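You operate a simulated robot arm through the tools that you are given. There is no shell and no other tool. Be economical: measure what you need, move in short steps, check, and stop when the job is done.

You are at the controls of a simulated robot arm. One attempt, no reset.

Task
Push the KIT 30 module home in the control box, shut and latch its lid, then switch the box on.
Fine: open the lid for it; turn both orange latches to their stops; its green lamp must light; leave the other modules.
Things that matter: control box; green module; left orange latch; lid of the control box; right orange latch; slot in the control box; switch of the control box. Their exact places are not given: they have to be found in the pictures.

Only the result counts: the job must be done as asked and must still hold three seconds after the hand-in. Knocking over, shifting, dropping, spilling or breaking anything else fails it. Lids that push on must go on centred and level and be pressed home; caps that screw on are set level and turned clockwise until they are tight.

Robot
A 7-joint arm with a two-finger parallel gripper on a trunk, on a base that drives. Base frame: it is fixed to the floor where the robot stands at the start and does not move with it; the origin is under the middle of the robot, x ahead of it, y to its left, z up. Lengths are in m, angles in degrees, forces in N, time in s.
With the tool pointing down near the work surface it reaches from about 0.36 to 0.78 m from the robot's upright axis, wherever it stands. Its first joint turns from -143.0 to 143.0 degrees. Places, roughly: control box [0.5, -0.1, 0.9]; left orange latch [0.4, 0, 0.9]; lid of the control box [0.5, -0.1, 0.9]; right orange latch [0.4, -0.1, 0.9]; slot in the control box [0.5, -0.1, 0.9]; switch of the control box [0.5, -0.2, 0.9]. Payload 3 kg.
The tool frame sits at the grasp point between the pads (the TCP): z along the fingers, y along the line on which they close. The tips reach 0.03 m beyond it. The gripper opens to 0.11 m. The fingers are 0.02 m wide and 0.01 m thick; the gripper's body (0.048 by 0.112 m) begins 0.055 m behind the TCP.
Orientation is told as [roll, pitch, yaw] about the base's x, y, z axes, in that order, counted from this pose: with the fingers straight down and closing along the base's y, the tool's x points along the base's -x, its y along +y and its z along -z.

Tools
- The arm moves only by the tool play_rows. Its argument "commands" is a list that holds one entry, the list of rows, each a list of 7 numbers: the turn, a rotation vector about the base's x, y, z in degrees, then the shift along the base's x, y, z in m, then the finger opening in m, from 0 to 0.11. In form: [[[rx, ry, rz, dx, dy, dz, grip], ...]]. A call has 1 to 10 rows; each row shifts and turns the commanded pose from where the row before left it. Rows are played at 5 a second. More than 0.05 m and 8.6 degrees between two rows, or a gripper value outside its range, and nothing of the call is played. Where a pose cannot be reached the arm comes as near as it can. A force on the tool above 90 N (or 10 N above the force at the start of the call, whichever is more), or a blocked arm, ends the call early, and 0.2 s more pass. Each finger travels about 0.153 m/s and halts on what it meets, pressing with about 28 N; the grip force reading is that of the motor and also rises with nothing between the fingers. The clock runs only during rows and for 0.2 s after the last one: add rows that do not move to give the fingers time. It gives the time, the measured TCP pose, the force on the tool (base axes), the opening and the grip force at its end, in the units of the frame above (readings bear some noise), with the torque about the TCP (base axes, N m) and any sound that the robot's microphone picked up.
- Cameras (640 x 400 px; columns grow to the right, rows downward): "scene" is now at [0.4894, -0.2916, 1.3327]; the picture's right is [-0.00, -0.17, -0.99], its down [-0.36, -0.92, 0.16] and it looks along [-0.93, 0.36, -0.06] (base axes); focal length 214 px, centre (320, 200). "wrist" rides on the gripper at [0.072, 0.017, -0.103] in the tool frame; the picture's right is [-0.23, 0.97, 0.00], its down [-0.76, -0.18, -0.62] and it looks along [-0.61, -0.14, 0.78] (tool axes); focal length 222 px, centre (320, 200).
- grab_frame(camera): a new picture of that camera. No time passes.
- slide_trunk(by): slides the trunk up (or, below 0, down) by that many m; the arm and the scene camera ride with it, the base frame stays. It gives what a move gives, with no picture.
- steer(legs): drives the robot by 1 to 6 legs, each [ahead, turn to the left] in m and degrees, along the robot's own axes; the way and the turn of a leg run together, so that a leg with both is an arc; at most 1.5 m and 180 degrees a leg. The arm and the cameras ride along, it lands a little off, and it stops where it bumps. It gives what a move gives.
- pan_tilt(pan, tilt): turns the head with the scene camera to pan (to the left, within 80 degrees either way) and tilt (down, from -29 to 69), counted from straight ahead of the robot. It gives what a move gives.
- point_at(camera, pixels): there is no depth. For up to 12 entries [column, row, z] of the newest picture of that camera ("zoom" is the newest enlarged one), the place [x, y] in the base frame at which the ray of that pixel passes the height z, good to about 0.002 m. No time passes.
- enlarge(camera, box): a new picture of the part [left, top, right, bottom] of that camera's present view, enlarged. No time passes.
- hand_in(): hands the job in; it is judged then, once.

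Keep the steps short. Do not move on a guess: measure, check each grasp and each placing, and mend mistakes. In all there are 80 turns and 60 pictures (those below and enlarged ones count). Leave the gripper open and the arm clear of the work at the hand-in unless told otherwise, and finish with a single line.

The tools are called after "Emit:" as a command line: name --argument value ..., lists and objects as JSON in quotes. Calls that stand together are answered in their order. play_rows: Moves the arm, as the interface text tells. Its arguments: {"type":"object","properties":{"commands":{"type":"array"}},"required":["commands"]} The other tools are called the same way: slide_trunk (by) slides the trunk up or down; steer (legs) drives the base; pan_tilt (pan, tilt) turns the head that bears the scene camera; grab_frame (camera) takes a picture; point_at (camera, pixels) gives the place at which the rays of pixels pass given heights; enlarge (camera, box) takes an enlarged picture of a part of a camera's view; hand_in () hands the job in.

At the start:

```text
time_s: 0.0
ee_pos: [0.4799, -0.3442, 1.2116]
tool_rot: [0.0, 0.0, 0.1]
wrist_force: [1.0, -0.4, 0.6]
wrist_torque: [-0.04, 0.01, -0.01]
opening: 0.1101
gripper_force: 0.0
trunk travel left (down, up): [-0.269, 0.221]
robot x, y, heading: [-0.0021, -0.0015, -0.2]
head pan, tilt: [80.2, 68.8]
```

scene: 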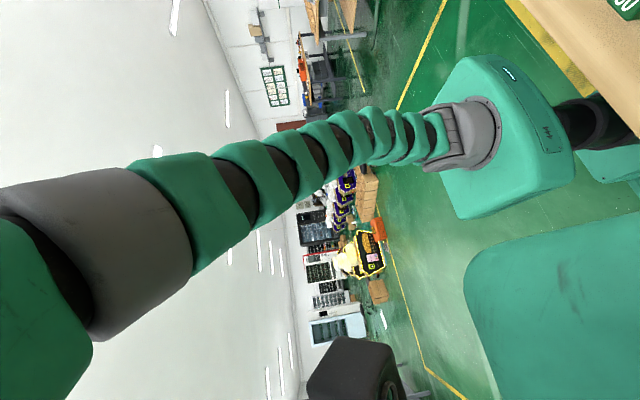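
wrist: 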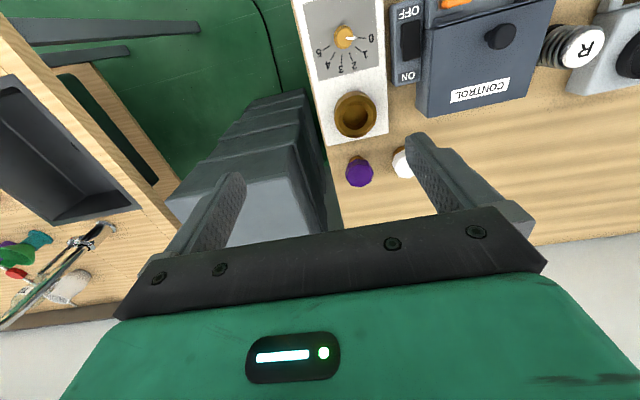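

The scene view shows the robot's own arm and not the work. I'll turn the head toward the table and look again.

Emit:
pan_tilt --pan 0 --tilt 50

Emit:
grab_frame --camera "scene"

```text
time_s: 1.5
ee_pos: [0.4798, -0.344, 1.2119]
tool_rot: [0.0, 0.0, -0.1]
wrist_force: [1.2, -1.1, 0.7]
wrist_torque: [0.0, -0.02, 0.01]
opening: 0.11
gripper_force: 0.0
trunk travel left (down, up): [-0.269, 0.221]
robot x, y, heading: [0.0002, -0.002, 0.3]
head pan, tilt: [0.0, 50.0]
```

```text
57 pictures are left
```

scene: 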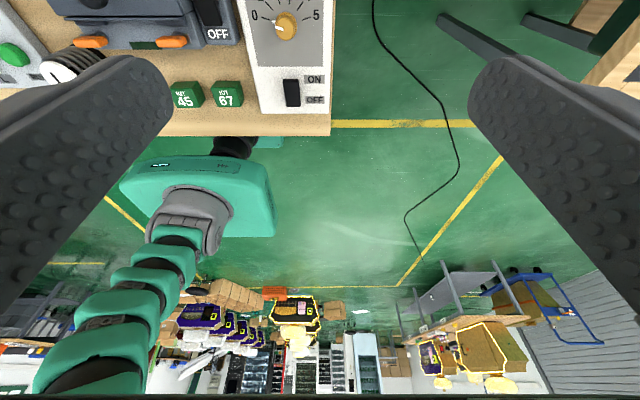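

The scene camera actually rides near the gripper, and a smaller tilt seems to look more downward. I'll try tilt 0.

Emit:
pan_tilt --pan 0 --tilt 0

Emit:
grab_frame --camera "scene"

Emit:
point_at --camera "scene" --pixels '[[320, 200, 0.9], [320, 200, 1.1], [420, 200, 0.9], [320, 300, 0.9]]'

```text
time_s: 2.7
ee_pos: [0.4795, -0.3435, 1.2131]
tool_rot: [0.0, 0.0, 0.0]
wrist_force: [0.3, 0.0, 0.0]
wrist_torque: [0.01, -0.05, 0.01]
opening: 0.1101
gripper_force: 0.0
trunk travel left (down, up): [-0.269, 0.221]
robot x, y, heading: [-0.0002, 0.0032, 0.1]
head pan, tilt: [0.0, 0.0]
```

```text
56 pictures are left
```

scene: 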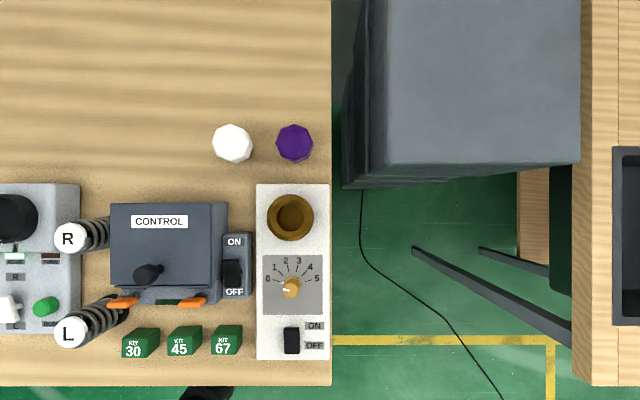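

```text
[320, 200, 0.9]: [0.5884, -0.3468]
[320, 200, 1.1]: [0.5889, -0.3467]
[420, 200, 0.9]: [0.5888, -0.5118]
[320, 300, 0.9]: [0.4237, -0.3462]
```

This is a clear straight-down view. The control box sits near (165,250) and the KIT 30 cube near (140,343). Next I'll enlarge that area.

Emit:
enlarge --camera "scene" --box '[90, 190, 266, 366]'

Emit:
grab_frame --camera "wrist"

```text
2.27 times, centred on (178, 278) of scene
```

zoom: 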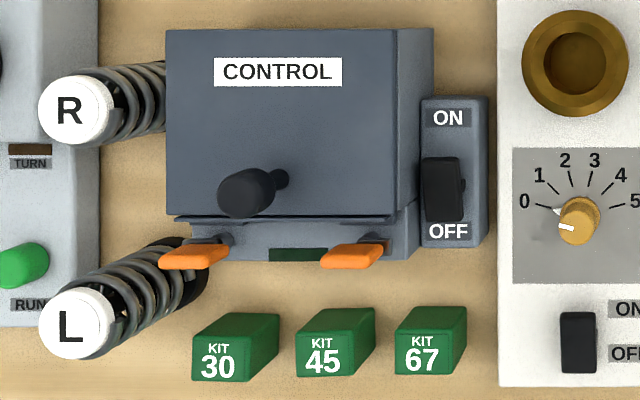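

```text
54 pictures are left
```

wrist: 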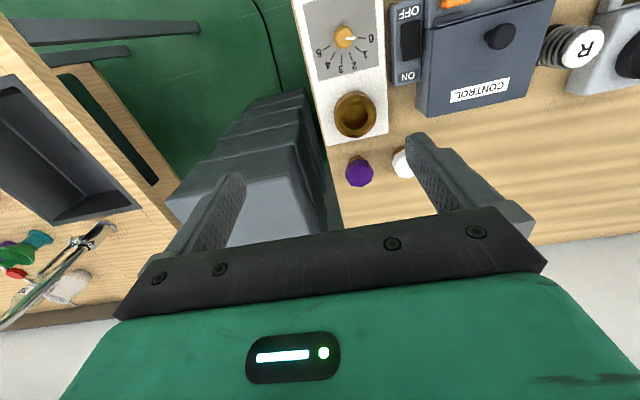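

To measure heights I need parallax, so I'll move the arm 0.24 m left at the same height and take a second view.

Emit:
point_at --camera "zoom" --pixels '[[167, 30, 0.9], [391, 30, 0.9], [391, 216, 0.9], [245, 192, 0.9], [195, 256, 0.9], [352, 256, 0.9], [443, 190, 0.9], [223, 360, 0.9], [69, 110, 0.9], [68, 328, 0.9]]'

Emit:
play_rows --commands '[[[0, 0, 0, 0, 0.048, 0, 0.11], [0, 0, 0, 0, 0.048, 0, 0.11], [0, 0, 0, 0, 0.048, 0, 0.11], [0, 0, 0, 0, 0.048, 0, 0.11], [0, 0, 0, 0, 0.048, 0, 0.11], [0, 0, 0, 0, 0, 0, 0.11]]]'

Emit:
grab_frame --camera "scene"

Emit:
grab_frame --camera "wrist"

```text
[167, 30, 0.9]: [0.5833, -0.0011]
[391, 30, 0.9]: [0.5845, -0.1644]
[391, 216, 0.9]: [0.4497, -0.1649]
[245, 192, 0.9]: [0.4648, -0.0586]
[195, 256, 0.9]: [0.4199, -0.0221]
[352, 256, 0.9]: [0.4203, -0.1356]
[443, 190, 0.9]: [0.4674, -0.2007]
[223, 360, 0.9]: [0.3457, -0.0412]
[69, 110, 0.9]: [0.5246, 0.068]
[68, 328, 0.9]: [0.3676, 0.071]
```

```text
time_s: 4.1
ee_pos: [0.4808, -0.1038, 1.2124]
tool_rot: [0.0, 0.0, 0.0]
wrist_force: [-0.2, -0.2, 0.7]
wrist_torque: [0.03, -0.05, 0.02]
opening: 0.1102
gripper_force: 0.0
trunk travel left (down, up): [-0.269, 0.221]
robot x, y, heading: [-0.0014, -0.0028, -0.0]
head pan, tilt: [0.0, 0.0]
```

```text
53 pictures are left
```

scene: 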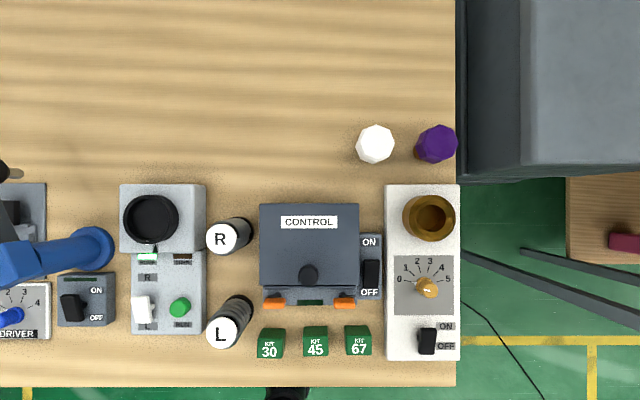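

```text
52 pictures are left
```

wrist: 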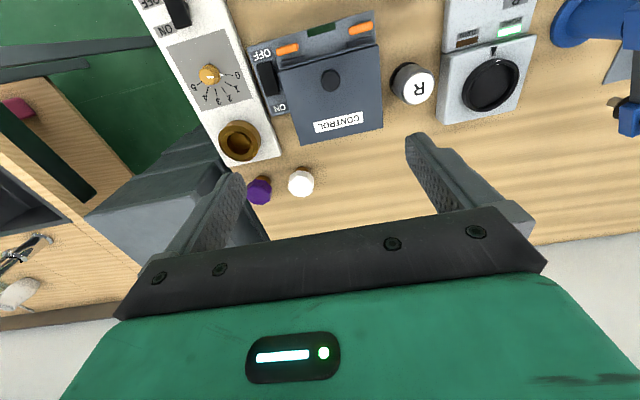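

From the parallax, the lid top is at z≈0.909, the knob top ≈0.938, the cube tops ≈0.873, the table ≈0.842 and the L/R tops ≈0.92. I'll move closer over the front of the box for detail on the latches and switch.

Emit:
play_rows --commands '[[[0, 0, 0, -0.03, 0.01, -0.03, 0.11], [0, 0, 0, -0.03, 0.01, -0.03, 0.11], [0, 0, 0, -0.03, 0.01, -0.03, 0.11], [0, 0, 0, 0, 0, 0, 0.11]]]'

Emit:
grab_frame --camera "scene"

Emit:
grab_frame --camera "wrist"

Emit:
point_at --camera "scene" --pixels '[[320, 200, 0.9], [420, 200, 0.9]]'

```text
time_s: 5.1
ee_pos: [0.3892, -0.073, 1.1233]
tool_rot: [-0.1, 0.0, 0.0]
wrist_force: [1.0, -0.1, 0.0]
wrist_torque: [0.0, -0.04, 0.03]
opening: 0.1101
gripper_force: 0.0
trunk travel left (down, up): [-0.269, 0.221]
robot x, y, heading: [0.0013, 0.0, 0.0]
head pan, tilt: [0.0, 0.0]
```

```text
51 pictures are left
```

scene: 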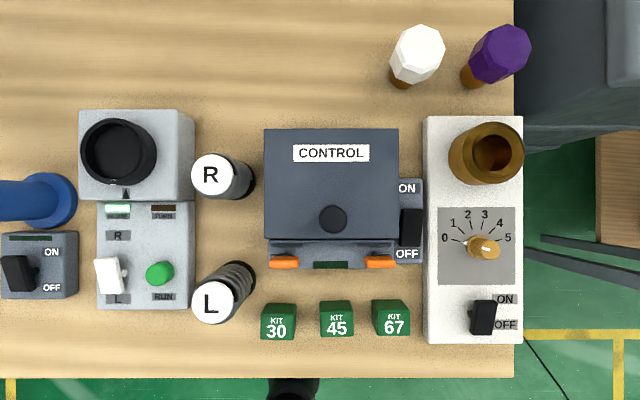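

```text
50 pictures are left
```

wrist: 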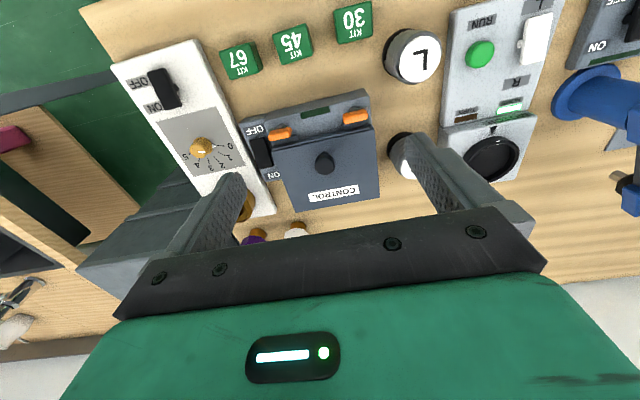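

```text
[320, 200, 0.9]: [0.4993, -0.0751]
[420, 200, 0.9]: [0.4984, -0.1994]
```

Emit:
enlarge --camera "scene" --box '[250, 190, 434, 305]'

Emit:
pan_tilt --pan 0 --tilt 30

Emit:
grab_frame --camera "scene"

Emit:
point_at --camera "scene" --pixels '[[320, 200, 0.9], [320, 200, 1.0], [420, 200, 0.9]]'

```text
3.48 times, centred on (342, 248) of scene
```

zoom: 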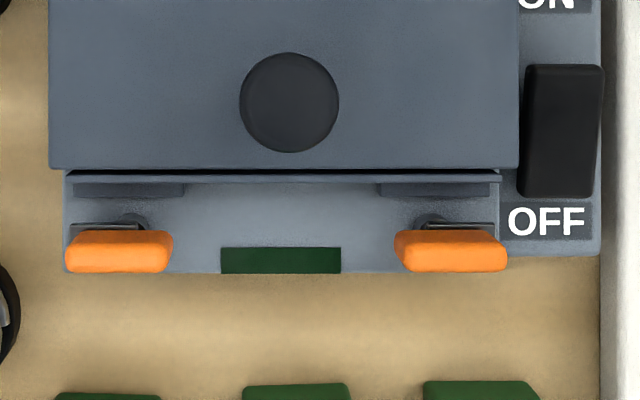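

```text
time_s: 6.1
ee_pos: [0.39, -0.0732, 1.1229]
tool_rot: [-0.1, 0.0, 0.0]
wrist_force: [0.0, -0.3, -0.3]
wrist_torque: [0.0, -0.02, 0.01]
opening: 0.1103
gripper_force: 0.1
trunk travel left (down, up): [-0.269, 0.221]
robot x, y, heading: [-0.0006, -0.0024, -0.1]
head pan, tilt: [0.0, 30.0]
```

```text
48 pictures are left
```

scene: 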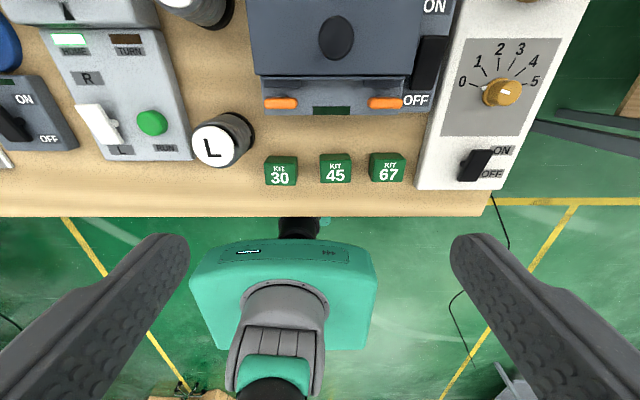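

```text
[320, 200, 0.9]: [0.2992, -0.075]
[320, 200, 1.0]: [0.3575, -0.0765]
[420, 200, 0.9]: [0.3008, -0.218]
```

The levers look like they pivot on studs, but I need a front view to be sure. I'll drive back 0.3 m, lower the arm in front of the table edge (x≈0.31) and tilt the camera forward.

Emit:
steer --legs '[[-0.3, 0]]'

Emit:
pan_tilt --pan 0 --tilt -29

Emit:
play_rows --commands '[[[0, 0, 0, 0, 0, -0.04, 0.11], [0, 0, 0, 0, 0, -0.04, 0.11], [0, 0, 0, 0, 0, -0.04, 0.11], [0, 0, 0, 0, 0, 0, 0.11]]]'

Emit:
grab_frame --camera "scene"

```text
time_s: 8.1
ee_pos: [0.0906, -0.0734, 1.1224]
tool_rot: [0.1, -0.1, 0.0]
wrist_force: [-0.4, -0.2, 0.4]
wrist_torque: [-0.01, 0.02, -0.03]
opening: 0.1098
gripper_force: 0.1
trunk travel left (down, up): [-0.269, 0.221]
robot x, y, heading: [-0.3004, -0.0004, 0.2]
head pan, tilt: [0.0, 30.0]
```

```text
time_s: 9.4
ee_pos: [0.0914, -0.0736, 1.1235]
tool_rot: [0.0, 0.0, 0.0]
wrist_force: [-1.1, 0.1, 0.5]
wrist_torque: [0.0, -0.01, -0.01]
opening: 0.1101
gripper_force: 0.0
trunk travel left (down, up): [-0.269, 0.221]
robot x, y, heading: [-0.2964, -0.0028, 0.1]
head pan, tilt: [0.0, -28.6]
```

```text
time_s: 10.4
ee_pos: [0.0912, -0.0751, 1.0025]
tool_rot: [0.0, -0.2, 0.0]
wrist_force: [0.3, -0.7, -0.9]
wrist_torque: [-0.01, 0.01, 0.02]
opening: 0.1099
gripper_force: 0.0
trunk travel left (down, up): [-0.269, 0.221]
robot x, y, heading: [-0.301, -0.002, -0.2]
head pan, tilt: [0.0, -28.6]
```

```text
47 pictures are left
```

scene: 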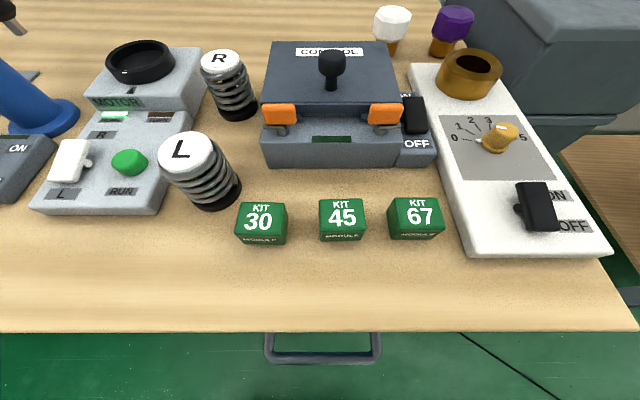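

Excellent front view. I'll enlarge the latches.

Emit:
enlarge --camera "scene" --box '[245, 75, 445, 200]'

Emit:
point_at --camera "scene" --pixels '[[320, 200, 0.9], [320, 200, 0.8], [420, 200, 0.9]]'

```text
3.20 times, centred on (345, 138) of scene
```

zoom: 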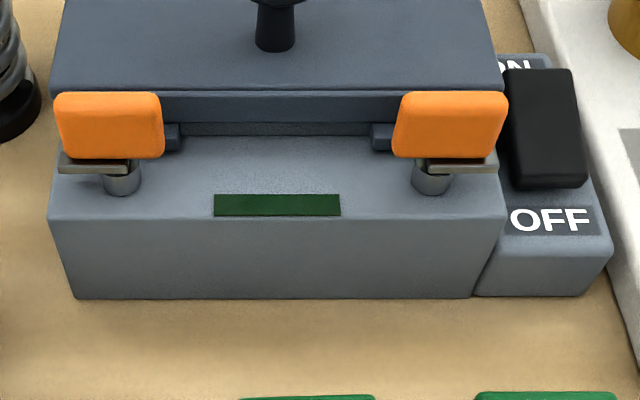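

```text
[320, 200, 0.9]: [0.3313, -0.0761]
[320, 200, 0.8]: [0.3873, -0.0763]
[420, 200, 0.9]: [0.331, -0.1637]
```

Triangulating both views:
- Each latch is an orange wing about 36 mm wide, centred on a vertical post near x≈0.43, with its top at z≈0.919. The left one is at y≈-0.034.
- The locking plate of each latch points outward now, so both are unlatched.
- The lid knob is a ball of about 30 mm at roughly (0.478, -0.089, 0.938), and the hinge is at the back.

Next I'll raise the arm, drive back in and re-measure.

Emit:
play_rows --commands '[[[0, 0, 0, 0, 0, 0.04, 0.09], [0, 0, 0, 0, 0, 0.04, 0.06], [0, 0, 0, 0, 0, 0, 0.06]]]'

Emit:
steer --legs '[[0.3, 0]]'

Emit:
pan_tilt --pan 0 --tilt 0

Emit:
grab_frame --camera "scene"

```text
time_s: 11.2
ee_pos: [0.0916, -0.0725, 1.0834]
tool_rot: [0.2, 0.0, 0.0]
wrist_force: [-1.0, -0.7, -0.1]
wrist_torque: [0.0, 0.01, 0.0]
opening: 0.0601
gripper_force: 0.1
trunk travel left (down, up): [-0.269, 0.221]
robot x, y, heading: [-0.3025, -0.0008, -0.2]
head pan, tilt: [0.0, -28.6]
```

```text
time_s: 13.2
ee_pos: [0.3957, -0.0727, 1.0841]
tool_rot: [0.1, 0.0, 0.0]
wrist_force: [-0.8, 0.2, -0.1]
wrist_torque: [-0.03, -0.01, 0.0]
opening: 0.0601
gripper_force: 0.1
trunk travel left (down, up): [-0.269, 0.221]
robot x, y, heading: [0.005, 0.0011, -0.0]
head pan, tilt: [0.0, -28.6]
```

```text
time_s: 14.2
ee_pos: [0.3956, -0.0725, 1.0849]
tool_rot: [-0.1, 0.1, 0.1]
wrist_force: [-0.4, 0.7, -0.3]
wrist_torque: [-0.01, 0.02, -0.02]
opening: 0.0601
gripper_force: 0.0
trunk travel left (down, up): [-0.269, 0.221]
robot x, y, heading: [0.0055, -0.0005, 0.3]
head pan, tilt: [0.0, 0.0]
```

```text
45 pictures are left
```

scene: 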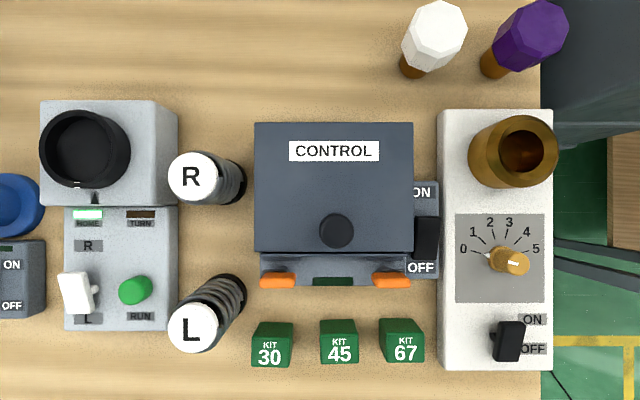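

Emit:
point_at --camera "scene" --pixels '[[336, 231, 0.945], [336, 231, 0.938], [278, 274, 0.919], [391, 273, 0.919], [270, 329, 0.873], [425, 240, 0.92], [254, 250, 0.909], [412, 250, 0.909], [254, 122, 0.909]]'

```text
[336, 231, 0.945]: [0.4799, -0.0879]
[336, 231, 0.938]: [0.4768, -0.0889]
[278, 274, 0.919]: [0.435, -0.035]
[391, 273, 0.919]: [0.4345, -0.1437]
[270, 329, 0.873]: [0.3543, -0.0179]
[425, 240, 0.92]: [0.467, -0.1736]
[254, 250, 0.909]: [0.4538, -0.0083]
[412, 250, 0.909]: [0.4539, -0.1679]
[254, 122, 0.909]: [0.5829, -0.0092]
```

The knob is at (0.478, -0.089). I'll move over it, descend to z=0.946 and close on the ball.

Emit:
play_rows --commands '[[[0, 0, 0, 0.042, -0.008, 0, 0.06], [0, 0, 0, 0.041, -0.008, -0.02, 0.06], [0, 0, 0, 0, 0, -0.045, 0.06], [0, 0, 0, 0, 0, -0.045, 0.06], [0, 0, 0, 0, 0, -0.029, 0.06], [0, 0, 0, 0, 0, 0, 0.06], [0, 0, 0, 0, 0, 0, 0.02], [0, 0, 0, 0, 0, 0, 0.02], [0, 0, 0, 0, 0, 0, 0.02]]]'

Emit:
grab_frame --camera "wrist"

```text
time_s: 16.2
ee_pos: [0.4774, -0.0888, 0.9442]
tool_rot: [0.0, 0.1, 0.2]
wrist_force: [-0.6, 24.6, -3.9]
wrist_torque: [0.27, 0.34, 0.05]
opening: 0.032
gripper_force: 12.0
trunk travel left (down, up): [-0.269, 0.221]
robot x, y, heading: [0.0037, -0.0026, -0.1]
head pan, tilt: [0.0, 0.0]
```

```text
44 pictures are left
```

wrist: 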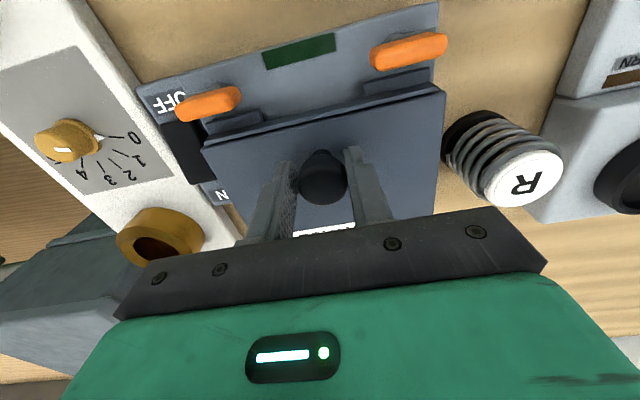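

The opening stopped at 0.032, which matches the ball, but there is some side force. I'll wait a moment and re-read.

Emit:
play_rows --commands '[[[0, 0, 0, 0, 0.001, 0, 0.02], [0, 0, 0, 0, 0, 0, 0.02], [0, 0, 0, 0, 0, 0, 0.02]]]'

```text
time_s: 17.0
ee_pos: [0.4784, -0.0871, 0.9443]
tool_rot: [0.0, 0.0, 0.1]
wrist_force: [-1.3, 20.9, -2.2]
wrist_torque: [0.23, 0.16, 0.03]
opening: 0.0307
gripper_force: 10.5
trunk travel left (down, up): [-0.269, 0.221]
robot x, y, heading: [0.0037, -0.0022, 0.2]
head pan, tilt: [0.0, 0.0]
```

Emit:
play_rows --commands '[[[0, 0, 0, 0, 0.002, 0, 0.02], [0, 0, 0, 0, 0, 0, 0.02], [0, 0, 0, 0, 0, 0, 0.02]]]'

```text
time_s: 17.8
ee_pos: [0.4781, -0.0866, 0.9448]
tool_rot: [0.0, 0.0, 0.0]
wrist_force: [-0.9, 2.5, -2.0]
wrist_torque: [-0.06, 0.2, 0.06]
opening: 0.0292
gripper_force: 44.9
trunk travel left (down, up): [-0.269, 0.221]
robot x, y, heading: [0.0077, 0.0007, 0.2]
head pan, tilt: [0.0, 0.0]
```

The grip is centred now (0.029 open, low side force). I'll lift the knob along its arc about the hinge (≈x 0.583, z 0.90), starting with the first 30°.

Emit:
play_rows --commands '[[[0, 0, 0, 0.006, 0, 0.013, 0.02], [0, 0, 0, 0.0075, 0, 0.0129, 0.02], [0, 0, 0, 0.009, 0, 0.0115, 0.02], [0, 0, 0, 0.0107, 0, 0.01, 0.02], [0, 0, 0, 0, 0, 0, 0.02]]]'

Emit:
grab_frame --camera "wrist"

```text
time_s: 19.0
ee_pos: [0.51, -0.0858, 0.9929]
tool_rot: [0.0, 0.0, -0.1]
wrist_force: [-20.2, -4.8, 2.4]
wrist_torque: [-0.15, 1.53, -0.01]
opening: 0.0289
gripper_force: 45.2
trunk travel left (down, up): [-0.269, 0.221]
robot x, y, heading: [0.007, -0.0004, 0.0]
head pan, tilt: [0.0, 0.0]
```

```text
43 pictures are left
```

wrist: 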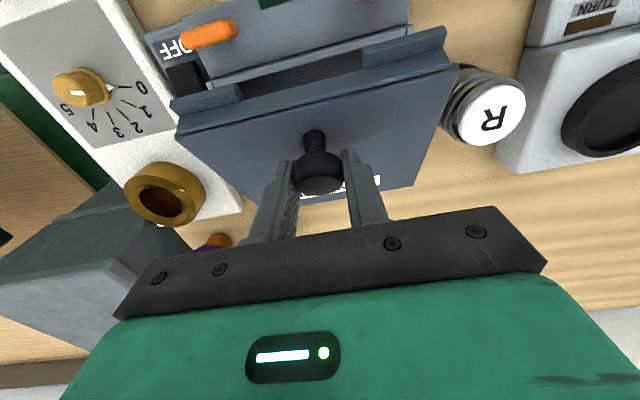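

The lid is lifting about 30°. The -20 N in x means I should move a bit less forward, so I'll continue along the arc.

Emit:
play_rows --commands '[[[0, 0, 0, 0.009, 0, 0.0095, 0.02], [0, 0, 0, 0.0115, 0, 0.008, 0.02], [0, 0, 0, 0.0135, 0, 0.005, 0.02], [0, 0, 0, 0.0142, 0, 0.003, 0.02], [0, 0, 0, 0, 0, 0, 0.02]]]'

```text
time_s: 20.2
ee_pos: [0.5583, -0.0863, 1.0181]
tool_rot: [0.0, -0.2, 0.0]
wrist_force: [-11.2, -10.3, 20.6]
wrist_torque: [-0.23, 0.53, 0.19]
opening: 0.028
gripper_force: 45.3
trunk travel left (down, up): [-0.269, 0.221]
robot x, y, heading: [0.0073, -0.0008, -0.0]
head pan, tilt: [0.0, 0.0]
```

Emit:
play_rows --commands '[[[0, 0, 0, 0.012, 0, 0.005, 0.02], [0, 0, 0, 0.014, 0, 0.001, 0.02], [0, 0, 0, 0.0145, 0, -0.001, 0.02], [0, 0, 0, 0.0145, 0, -0.004, 0.02], [0, 0, 0, 0, 0, 0, 0.02]]]'

Emit:
grab_frame --camera "wrist"

```text
time_s: 21.4
ee_pos: [0.6164, -0.0848, 1.0191]
tool_rot: [0.1, -0.1, 0.1]
wrist_force: [0.1, -0.5, -0.3]
wrist_torque: [0.01, 0.01, -0.01]
opening: 0.02
gripper_force: 0.0
trunk travel left (down, up): [-0.269, 0.221]
robot x, y, heading: [0.0066, 0.0002, 0.0]
head pan, tilt: [0.0, 0.0]
```

```text
42 pictures are left
```

wrist: 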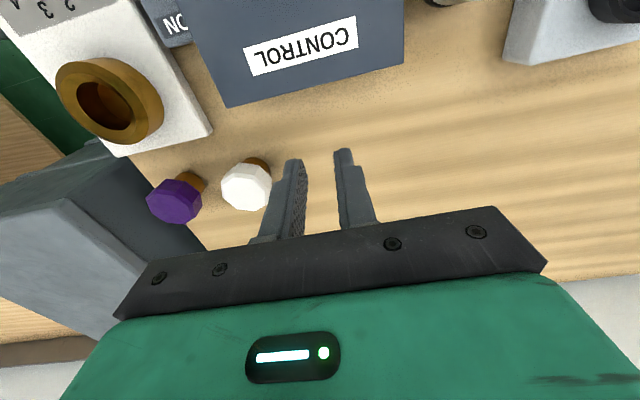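

The ball slipped out and the lid appears to have fallen back. I'll retreat upward and look.

Emit:
play_rows --commands '[[[0, 0, 0, 0, 0, 0.04, 0.06], [0, 0, 0, -0.045, 0, 0.03, 0.06], [0, 0, 0, -0.045, 0, 0.0, 0.06], [0, 0, 0, -0.045, 0, 0.0, 0.06], [0, 0, 0, -0.045, 0, 0, 0.06], [0, 0, 0, 0, 0, 0, 0.06]]]'

Emit:
grab_frame --camera "scene"

```text
refused: row 2 steps farther than a row can; nothing moved
```

```text
41 pictures are left
```

scene: 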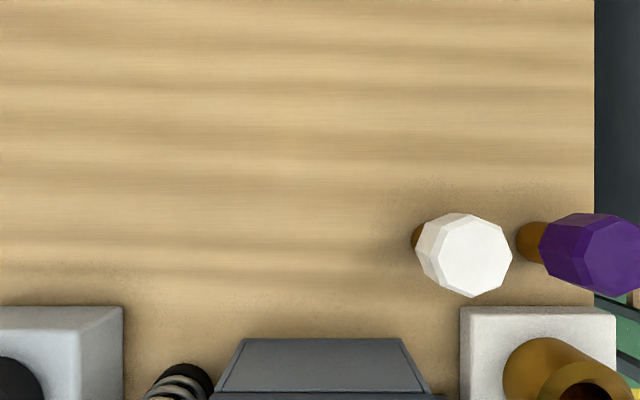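

Emit:
play_rows --commands '[[[0, 0, 0, 0, 0, 0.04, 0.06], [0, 0, 0, -0.045, 0, 0.01, 0.06], [0, 0, 0, -0.045, 0, 0.01, 0.06], [0, 0, 0, -0.045, 0, 0.0, 0.06], [0, 0, 0, -0.045, 0, 0, 0.06], [0, 0, 0, 0, 0, 0, 0.06]]]'

Emit:
grab_frame --camera "scene"

```text
time_s: 22.8
ee_pos: [0.4339, -0.0846, 1.0801]
tool_rot: [0.0, 0.0, 0.2]
wrist_force: [-0.7, 0.5, 0.8]
wrist_torque: [0.05, -0.01, 0.01]
opening: 0.06
gripper_force: 0.0
trunk travel left (down, up): [-0.269, 0.221]
robot x, y, heading: [0.0044, 0.0009, 0.1]
head pan, tilt: [0.0, 0.0]
```

```text
40 pictures are left
```

scene: 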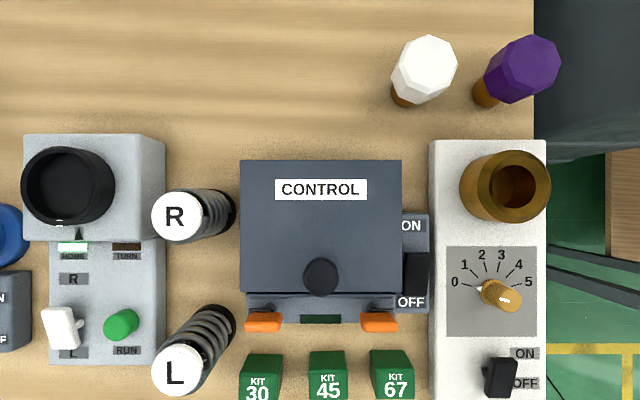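

The lid is closed again and nothing else moved. My forces earlier pointed outward, so the hinge is a bit farther back (≈0.591). I'll re-grip with the TCP slightly lower and y centred on -0.0865.

Emit:
play_rows --commands '[[[0, 0, 0, 0.0445, -0.002, 0, 0.06], [0, 0, 0, 0, 0, -0.046, 0.06], [0, 0, 0, 0, 0, -0.046, 0.06], [0, 0, 0, 0, 0, -0.0455, 0.06], [0, 0, 0, 0, 0, 0, 0.06], [0, 0, 0, 0, 0, 0, 0.015], [0, 0, 0, 0, 0, 0, 0.015], [0, 0, 0, 0, 0, 0, 0.015], [0, 0, 0, 0, 0, 0, 0.015]]]'

```text
time_s: 24.8
ee_pos: [0.4785, -0.087, 0.9418]
tool_rot: [0.1, 0.1, 0.1]
wrist_force: [-2.9, 23.9, -6.8]
wrist_torque: [0.32, 0.7, -0.01]
opening: 0.0293
gripper_force: 44.6
trunk travel left (down, up): [-0.269, 0.221]
robot x, y, heading: [0.0038, 0.0024, -0.0]
head pan, tilt: [0.0, 0.0]
```

Emit:
play_rows --commands '[[[0, 0, 0, 0, 0.002, 0, 0.015], [0, 0, 0, 0, 0, 0, 0.015], [0, 0, 0, 0.008, 0, 0.0191, 0.015], [0, 0, 0, 0.0112, 0, 0.0174, 0.015], [0, 0, 0, 0, 0, 0, 0.015]]]'

```text
time_s: 26.0
ee_pos: [0.4965, -0.0853, 0.9782]
tool_rot: [0.0, 0.0, 0.1]
wrist_force: [-20.2, -5.6, -0.6]
wrist_torque: [-0.17, 1.33, 0.06]
opening: 0.0293
gripper_force: 44.7
trunk travel left (down, up): [-0.269, 0.221]
robot x, y, heading: [0.0052, 0.0035, 0.3]
head pan, tilt: [0.0, 0.0]
```

Good hold. The residual is still outward, so I'll bias outward by 2 mm and continue.

Emit:
play_rows --commands '[[[0, 0, 0, 0.0115, 0, 0.017, 0.015], [0, 0, 0, 0.0155, 0, 0.0135, 0.015], [0, 0, 0, 0, 0, 0, 0.015]]]'

```text
time_s: 26.8
ee_pos: [0.5261, -0.0866, 1.0085]
tool_rot: [0.0, -0.1, 0.1]
wrist_force: [-1.3, -12.9, -12.0]
wrist_torque: [-0.19, 0.75, 0.03]
opening: 0.0291
gripper_force: 44.9
trunk travel left (down, up): [-0.269, 0.221]
robot x, y, heading: [0.0045, 0.0023, 0.3]
head pan, tilt: [0.0, 0.0]
```

Emit:
play_rows --commands '[[[0, 0, 0, 0.0187, 0.001, 0.0085, 0.015], [0, 0, 0, 0.0197, 0, 0.006, 0.015], [0, 0, 0, 0, 0, 0, 0.015]]]'

```text
time_s: 27.6
ee_pos: [0.563, -0.0874, 1.0231]
tool_rot: [0.0, -0.2, 0.0]
wrist_force: [-12.3, -27.9, 12.6]
wrist_torque: [-0.43, 0.98, 0.17]
opening: 0.0291
gripper_force: 45.3
trunk travel left (down, up): [-0.269, 0.221]
robot x, y, heading: [0.005, 0.0014, 0.1]
head pan, tilt: [0.0, 0.0]
```

Emit:
play_rows --commands '[[[0, 0, 0, 0.008, -0.002, 0.005, 0.015], [0, 0, 0, 0.011, 0, 0.002, 0.015], [0, 0, 0, 0, 0, 0, 0.015]]]'

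Emit:
grab_frame --camera "wrist"

```text
time_s: 28.4
ee_pos: [0.5842, -0.0871, 1.0302]
tool_rot: [0.1, 0.1, 0.1]
wrist_force: [-8.4, -5.8, -15.8]
wrist_torque: [0.16, 1.14, 0.0]
opening: 0.0291
gripper_force: 45.4
trunk travel left (down, up): [-0.269, 0.221]
robot x, y, heading: [0.0038, 0.0, 0.1]
head pan, tilt: [0.0, 0.0]
```

```text
39 pictures are left
```

wrist: 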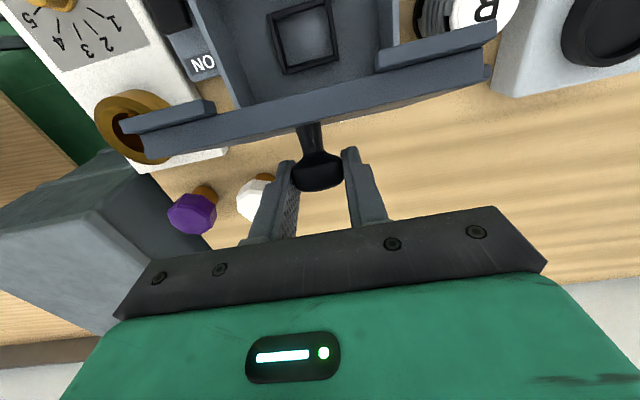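

Holding well at roughly 70° open, and the square slot inside is visible. I'll keep going.

Emit:
play_rows --commands '[[[0, 0, 0, 0.0105, 0, -0.001, 0.015], [0, 0, 0, 0.0105, 0, -0.0005, 0.015], [0, 0, 0, 0.0105, 0, -0.0015, 0.015], [0, 0, 0, 0, 0, 0, 0.015]]]'

```text
time_s: 29.4
ee_pos: [0.6153, -0.0866, 1.0282]
tool_rot: [0.0, -0.2, 0.0]
wrist_force: [-4.1, -5.7, 14.8]
wrist_torque: [-0.13, 0.85, 0.04]
opening: 0.0292
gripper_force: 44.8
trunk travel left (down, up): [-0.269, 0.221]
robot x, y, heading: [0.0038, 0.0026, 0.2]
head pan, tilt: [0.0, 0.0]
```

Emit:
play_rows --commands '[[[0, 0, 0, 0.0103, 0, -0.001, 0.015], [0, 0, 0, 0.01, 0, -0.003, 0.015], [0, 0, 0, 0.0097, 0, -0.004, 0.015], [0, 0, 0, 0, 0, 0, 0.015]]]'

Emit:
grab_frame --camera "wrist"

```text
time_s: 30.4
ee_pos: [0.6443, -0.0852, 1.0196]
tool_rot: [0.0, 0.0, 0.1]
wrist_force: [-3.3, 1.9, 6.0]
wrist_torque: [0.0, 0.7, 0.13]
opening: 0.0283
gripper_force: 44.8
trunk travel left (down, up): [-0.269, 0.221]
robot x, y, heading: [0.0083, -0.0028, -0.1]
head pan, tilt: [0.0, 0.0]
```

```text
38 pictures are left
```

wrist: 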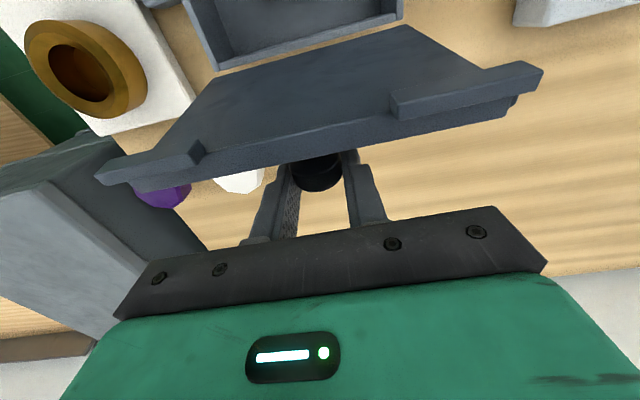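

The lid is just past vertical. I'll take it a little further.

Emit:
play_rows --commands '[[[0, 0, 0, 0.0093, 0, -0.004, 0.015], [0, 0, 0, 0.009, 0, -0.005, 0.015], [0, 0, 0, 0, 0, 0, 0.015]]]'

```text
time_s: 31.2
ee_pos: [0.6603, -0.0872, 1.0101]
tool_rot: [0.1, 0.1, -0.1]
wrist_force: [-34.3, 4.1, 3.9]
wrist_torque: [0.07, 0.42, -0.02]
opening: 0.0277
gripper_force: 44.9
trunk travel left (down, up): [-0.269, 0.221]
robot x, y, heading: [0.0033, 0.0001, 0.2]
head pan, tilt: [0.0, 0.0]
```

A -34 N push in x means the lid is at its stop. I'll release gently, rise straight up and back away to look.

Emit:
play_rows --commands '[[[0, 0, 0, -0.002, 0, 0, 0.03], [0, 0, 0, 0, 0, 0, 0.055], [0, 0, 0, 0, 0, 0, 0.055], [0, 0, 0, 0, 0, 0.04, 0.055], [0, 0, 0, 0, 0, 0.04, 0.055], [0, 0, 0, 0, 0, 0.04, 0.055], [0, 0, 0, -0.04, 0, 0.02, 0.055], [0, 0, 0, -0.048, 0, 0, 0.055], [0, 0, 0, -0.048, 0, 0, 0.055], [0, 0, 0, -0.048, 0, 0, 0.055]]]'

Emit:
grab_frame --camera "scene"

```text
time_s: 33.4
ee_pos: [0.477, -0.0886, 1.1496]
tool_rot: [0.1, 0.1, 0.0]
wrist_force: [-0.2, -0.3, -0.8]
wrist_torque: [-0.02, 0.07, -0.01]
opening: 0.0549
gripper_force: 0.0
trunk travel left (down, up): [-0.269, 0.221]
robot x, y, heading: [0.0024, 0.0008, -0.0]
head pan, tilt: [0.0, 0.0]
```

```text
37 pictures are left
```

scene: 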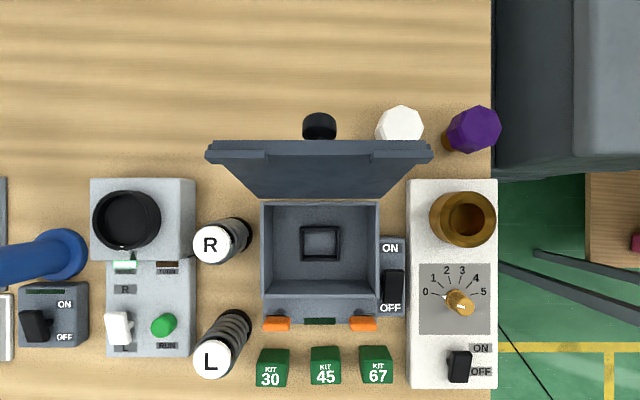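

The lid stays open and the square slot is visible at (320,242). I'll move the camera closer over the slot and the modules.

Emit:
play_rows --commands '[[[0, 0, 0, -0.045, 0.012, -0.015, 0.08], [0, 0, 0, -0.045, 0.012, -0.02, 0.08], [0, 0, 0, -0.03, 0, -0.035, 0.08], [0, 0, 0, 0, 0, 0, 0.08]]]'

Emit:
grab_frame --camera "scene"

Emit:
enlarge --camera "scene" --box '[230, 160, 430, 285]'

Emit:
point_at --camera "scene" --pixels '[[320, 200, 0.9], [420, 200, 0.9]]'

```text
refused: row 2 steps farther than a row can; nothing moved
```

```text
36 pictures are left
```

scene: 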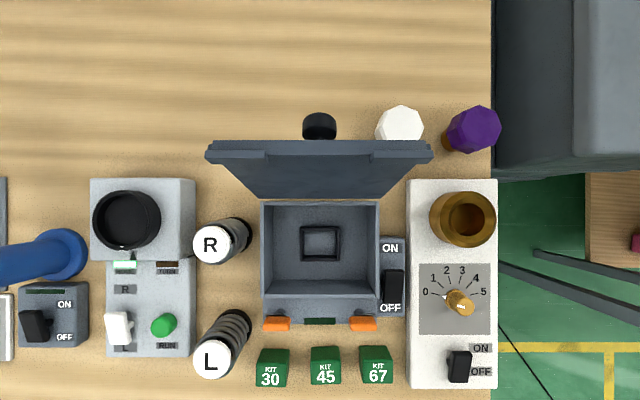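

```text
3.20 times, centred on (330, 222) of scene
```

zoom: 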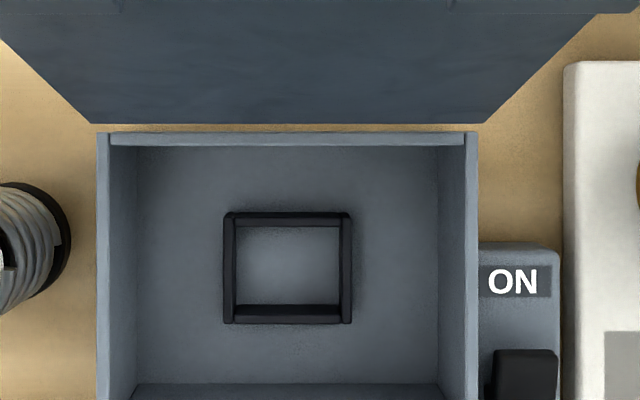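

```text
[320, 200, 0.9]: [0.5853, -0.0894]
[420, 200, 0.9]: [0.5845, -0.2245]
```

Emit:
play_rows --commands '[[[0, 0, 0, -0.04, 0.012, -0.015, 0.08], [0, 0, 0, -0.04, 0.012, -0.015, 0.08], [0, 0, 0, -0.03, 0, -0.035, 0.08], [0, 0, 0, 0, 0, 0, 0.08]]]'

Emit:
enlarge --camera "scene" --box '[240, 140, 420, 252]'

Emit:
enlarge --camera "scene" --box '[200, 270, 408, 400]'

Emit:
point_at --camera "scene" --pixels '[[320, 200, 0.9], [420, 200, 0.9]]'

```text
time_s: 34.4
ee_pos: [0.3667, -0.0637, 1.0861]
tool_rot: [0.0, 0.0, 0.0]
wrist_force: [0.1, -0.4, 1.4]
wrist_torque: [0.01, -0.04, -0.01]
opening: 0.0801
gripper_force: 0.0
trunk travel left (down, up): [-0.269, 0.221]
robot x, y, heading: [0.0026, -0.0016, 0.1]
head pan, tilt: [0.0, 0.0]
```

```text
3.56 times, centred on (330, 196) of scene
```

zoom: 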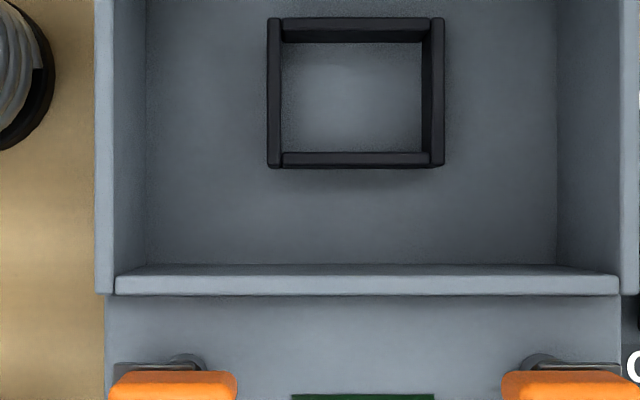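

```text
3.08 times, centred on (304, 335) of scene
```

zoom: 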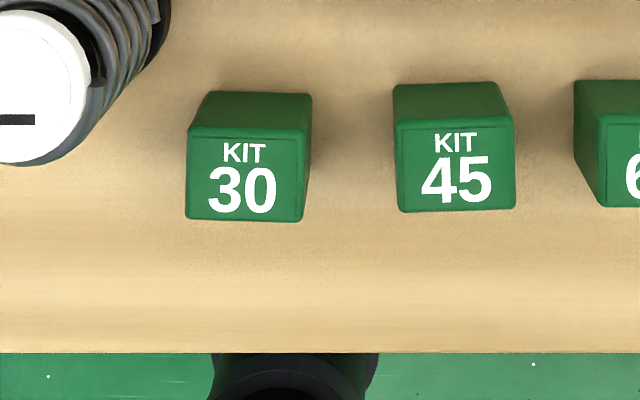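

```text
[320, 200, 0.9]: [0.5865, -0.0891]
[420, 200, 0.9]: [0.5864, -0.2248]
```

Measured:
- **KIT 30:** top centre ≈(0.328, -0.019, 0.878), about 45×35 mm, yaw ≈ -2°.
- **Slot:** centre ≈(0.520, -0.090), rim at z≈0.86, long side along y, so the orientation matches the module.

The module is too near for the arm's reach, so I'll back the base 0.1 m and check again.

Emit:
steer --legs '[[-0.1, 0]]'

Emit:
grab_frame --camera "scene"

Emit:
point_at --camera "scene" --pixels '[[320, 200, 0.9], [420, 200, 0.9]]'

Emit:
enlarge --camera "scene" --box '[220, 170, 380, 270]'

```text
time_s: 35.5
ee_pos: [0.2652, -0.0628, 1.0848]
tool_rot: [0.0, 0.0, 0.0]
wrist_force: [0.9, 0.4, -0.1]
wrist_torque: [-0.01, 0.01, -0.01]
opening: 0.0804
gripper_force: 0.2
trunk travel left (down, up): [-0.269, 0.221]
robot x, y, heading: [-0.0977, 0.0007, 0.4]
head pan, tilt: [0.0, 0.0]
```

```text
32 pictures are left
```

scene: 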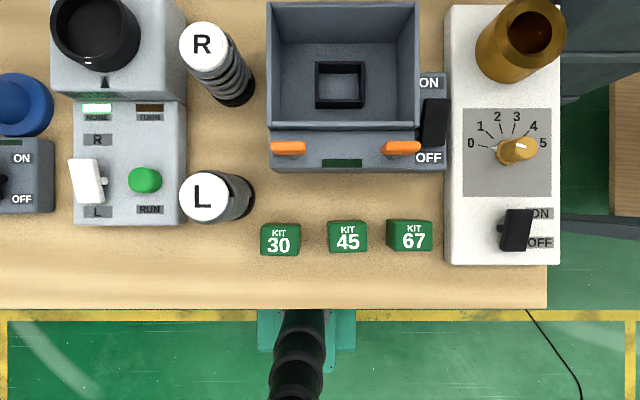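

```text
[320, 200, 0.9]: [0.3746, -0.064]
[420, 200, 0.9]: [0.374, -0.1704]
```

```text
4.00 times, centred on (300, 220) of scene
```

zoom: 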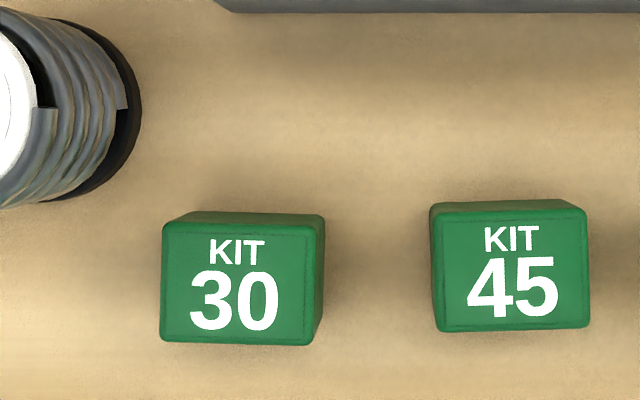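

Refined module centre: (0.327, -0.017), yaw -2°, about 44×34 mm. I'll go above it, rotate -2°, descend to z=0.889 and stop there before gripping.

Emit:
play_rows --commands '[[[0, 0, -2, 0.031, 0.023, 0, 0.066], [0, 0, 0, 0.0306, 0.0225, 0, 0.066], [0, 0, 0, 0, 0, -0.048, 0.066], [0, 0, 0, 0, 0, -0.048, 0.066], [0, 0, 0, 0, 0, -0.045, 0.066], [0, 0, 0, 0, 0, -0.02, 0.066], [0, 0, 0, 0, 0, 0, 0.066]]]'

Emit:
grab_frame --camera "wrist"

```text
time_s: 37.1
ee_pos: [0.3278, -0.0155, 0.9247]
tool_rot: [0.0, 0.0, -2.0]
wrist_force: [0.0, -0.8, 0.0]
wrist_torque: [0.0, -0.02, 0.0]
opening: 0.0657
gripper_force: 0.1
trunk travel left (down, up): [-0.269, 0.221]
robot x, y, heading: [-0.0947, 0.0025, 0.0]
head pan, tilt: [0.0, 0.0]
```

```text
30 pictures are left
```

wrist: 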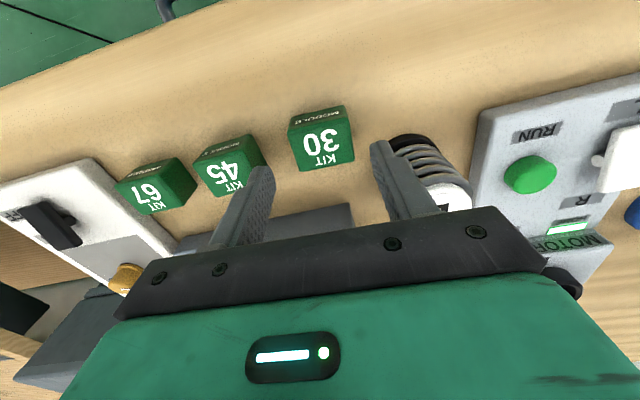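

The module is centred between the fingers. I'll descend the remaining 36 mm and close.

Emit:
play_rows --commands '[[[0, 0, 0, 0, 0, -0.02, 0.066], [0, 0, 0, 0, 0, -0.016, 0.066], [0, 0, 0, 0, 0, 0, 0.066], [0, 0, 0, 0, 0, 0, 0.03], [0, 0, 0, 0, 0, 0, 0.03], [0, 0, 0, 0, 0, 0, 0.03], [0, 0, 0, 0, 0, 0, 0.03]]]'

Emit:
grab_frame --camera "wrist"

```text
time_s: 38.7
ee_pos: [0.3269, -0.0172, 0.8888]
tool_rot: [0.1, 0.0, -1.9]
wrist_force: [1.7, -0.6, 4.1]
wrist_torque: [-0.05, -0.11, 0.03]
opening: 0.0451
gripper_force: 28.1
trunk travel left (down, up): [-0.269, 0.221]
robot x, y, heading: [-0.0953, -0.0001, 0.2]
head pan, tilt: [0.0, 0.0]
```

```text
29 pictures are left
```

wrist: 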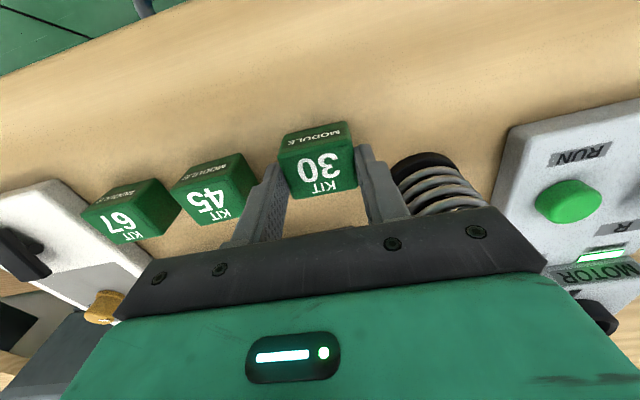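

Gripped (opening 0.045). I'll lift, rotate back +2°, and move so the scene camera is right above the slot for an accurate fix.

Emit:
play_rows --commands '[[[0, 0, 0, 0, 0, 0.04, 0.03], [0, 0, 2, 0, 0, 0.048, 0.03], [0, 0, 0, 0, 0, 0.048, 0.03], [0, 0, 0, 0.042, -0.024, 0, 0.03], [0, 0, 0, 0.041, -0.024, 0, 0.03], [0, 0, 0, 0, -0.023, 0, 0.03], [0, 0, 0, 0, 0, 0, 0.03]]]'

Emit:
grab_frame --camera "scene"

Emit:
enlarge --camera "scene" --box '[240, 150, 400, 250]'

Emit:
point_at --camera "scene" --pixels '[[320, 200, 0.86], [420, 200, 0.86]]'

Emit:
grab_frame --camera "wrist"

```text
time_s: 40.3
ee_pos: [0.4105, -0.0891, 1.0252]
tool_rot: [0.0, 0.0, -0.1]
wrist_force: [0.4, -0.1, -0.8]
wrist_torque: [-0.04, -0.01, 0.01]
opening: 0.0451
gripper_force: 27.5
trunk travel left (down, up): [-0.269, 0.221]
robot x, y, heading: [-0.1003, 0.0008, 0.0]
head pan, tilt: [0.0, 0.0]
```

```text
28 pictures are left
```

scene: 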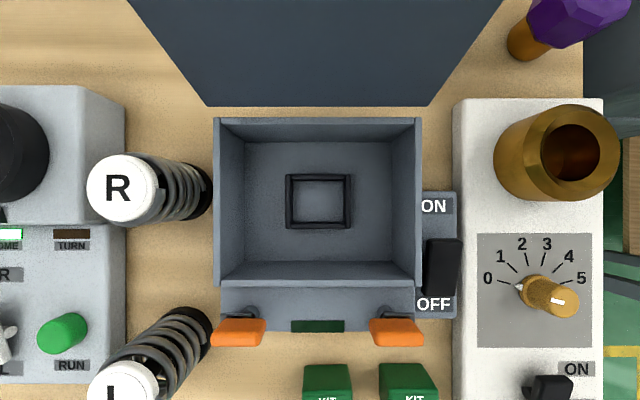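

```text
4.00 times, centred on (320, 200) of scene
```

zoom: 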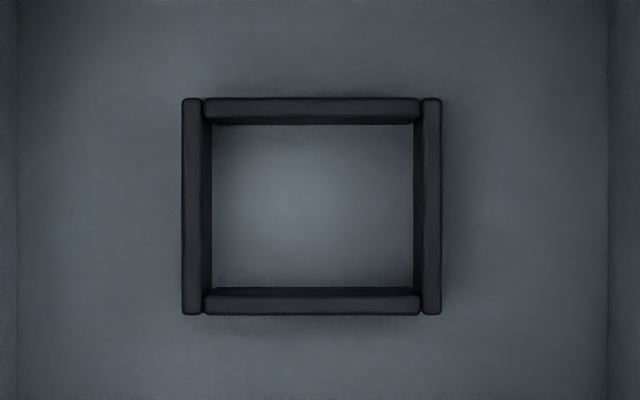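

```text
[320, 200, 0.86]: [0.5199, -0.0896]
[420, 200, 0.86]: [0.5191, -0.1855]
```

```text
26 pictures are left
```

wrist: 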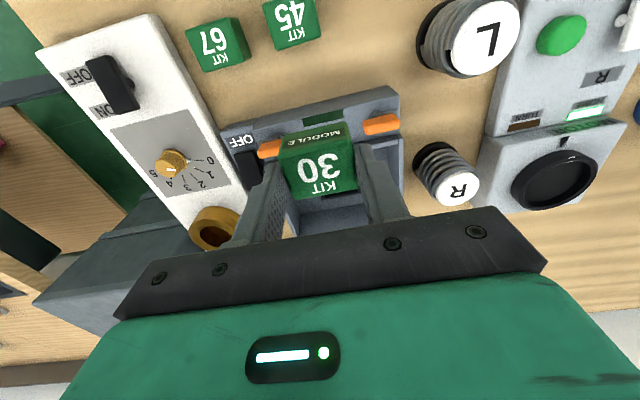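

The slot centre is at (0.5185, -0.0876). Before going down I'll check in the wrist view how the module sits between the pads.

Emit:
enlarge --camera "wrist" --box '[240, 110, 416, 220]'

Emit:
point_at --camera "zoom" --pixels '[[320, 200, 1.0142], [320, 100, 1.0142], [320, 300, 1.0142], [220, 200, 1.0142]]'

```text
3.64 times, centred on (328, 165) of wrist
```

zoom: 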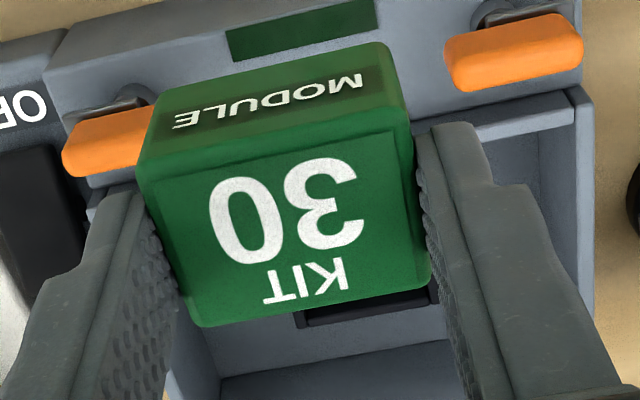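

```text
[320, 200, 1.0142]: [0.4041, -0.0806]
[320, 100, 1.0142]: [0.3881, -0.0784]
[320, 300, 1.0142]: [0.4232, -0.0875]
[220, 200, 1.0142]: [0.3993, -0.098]
```

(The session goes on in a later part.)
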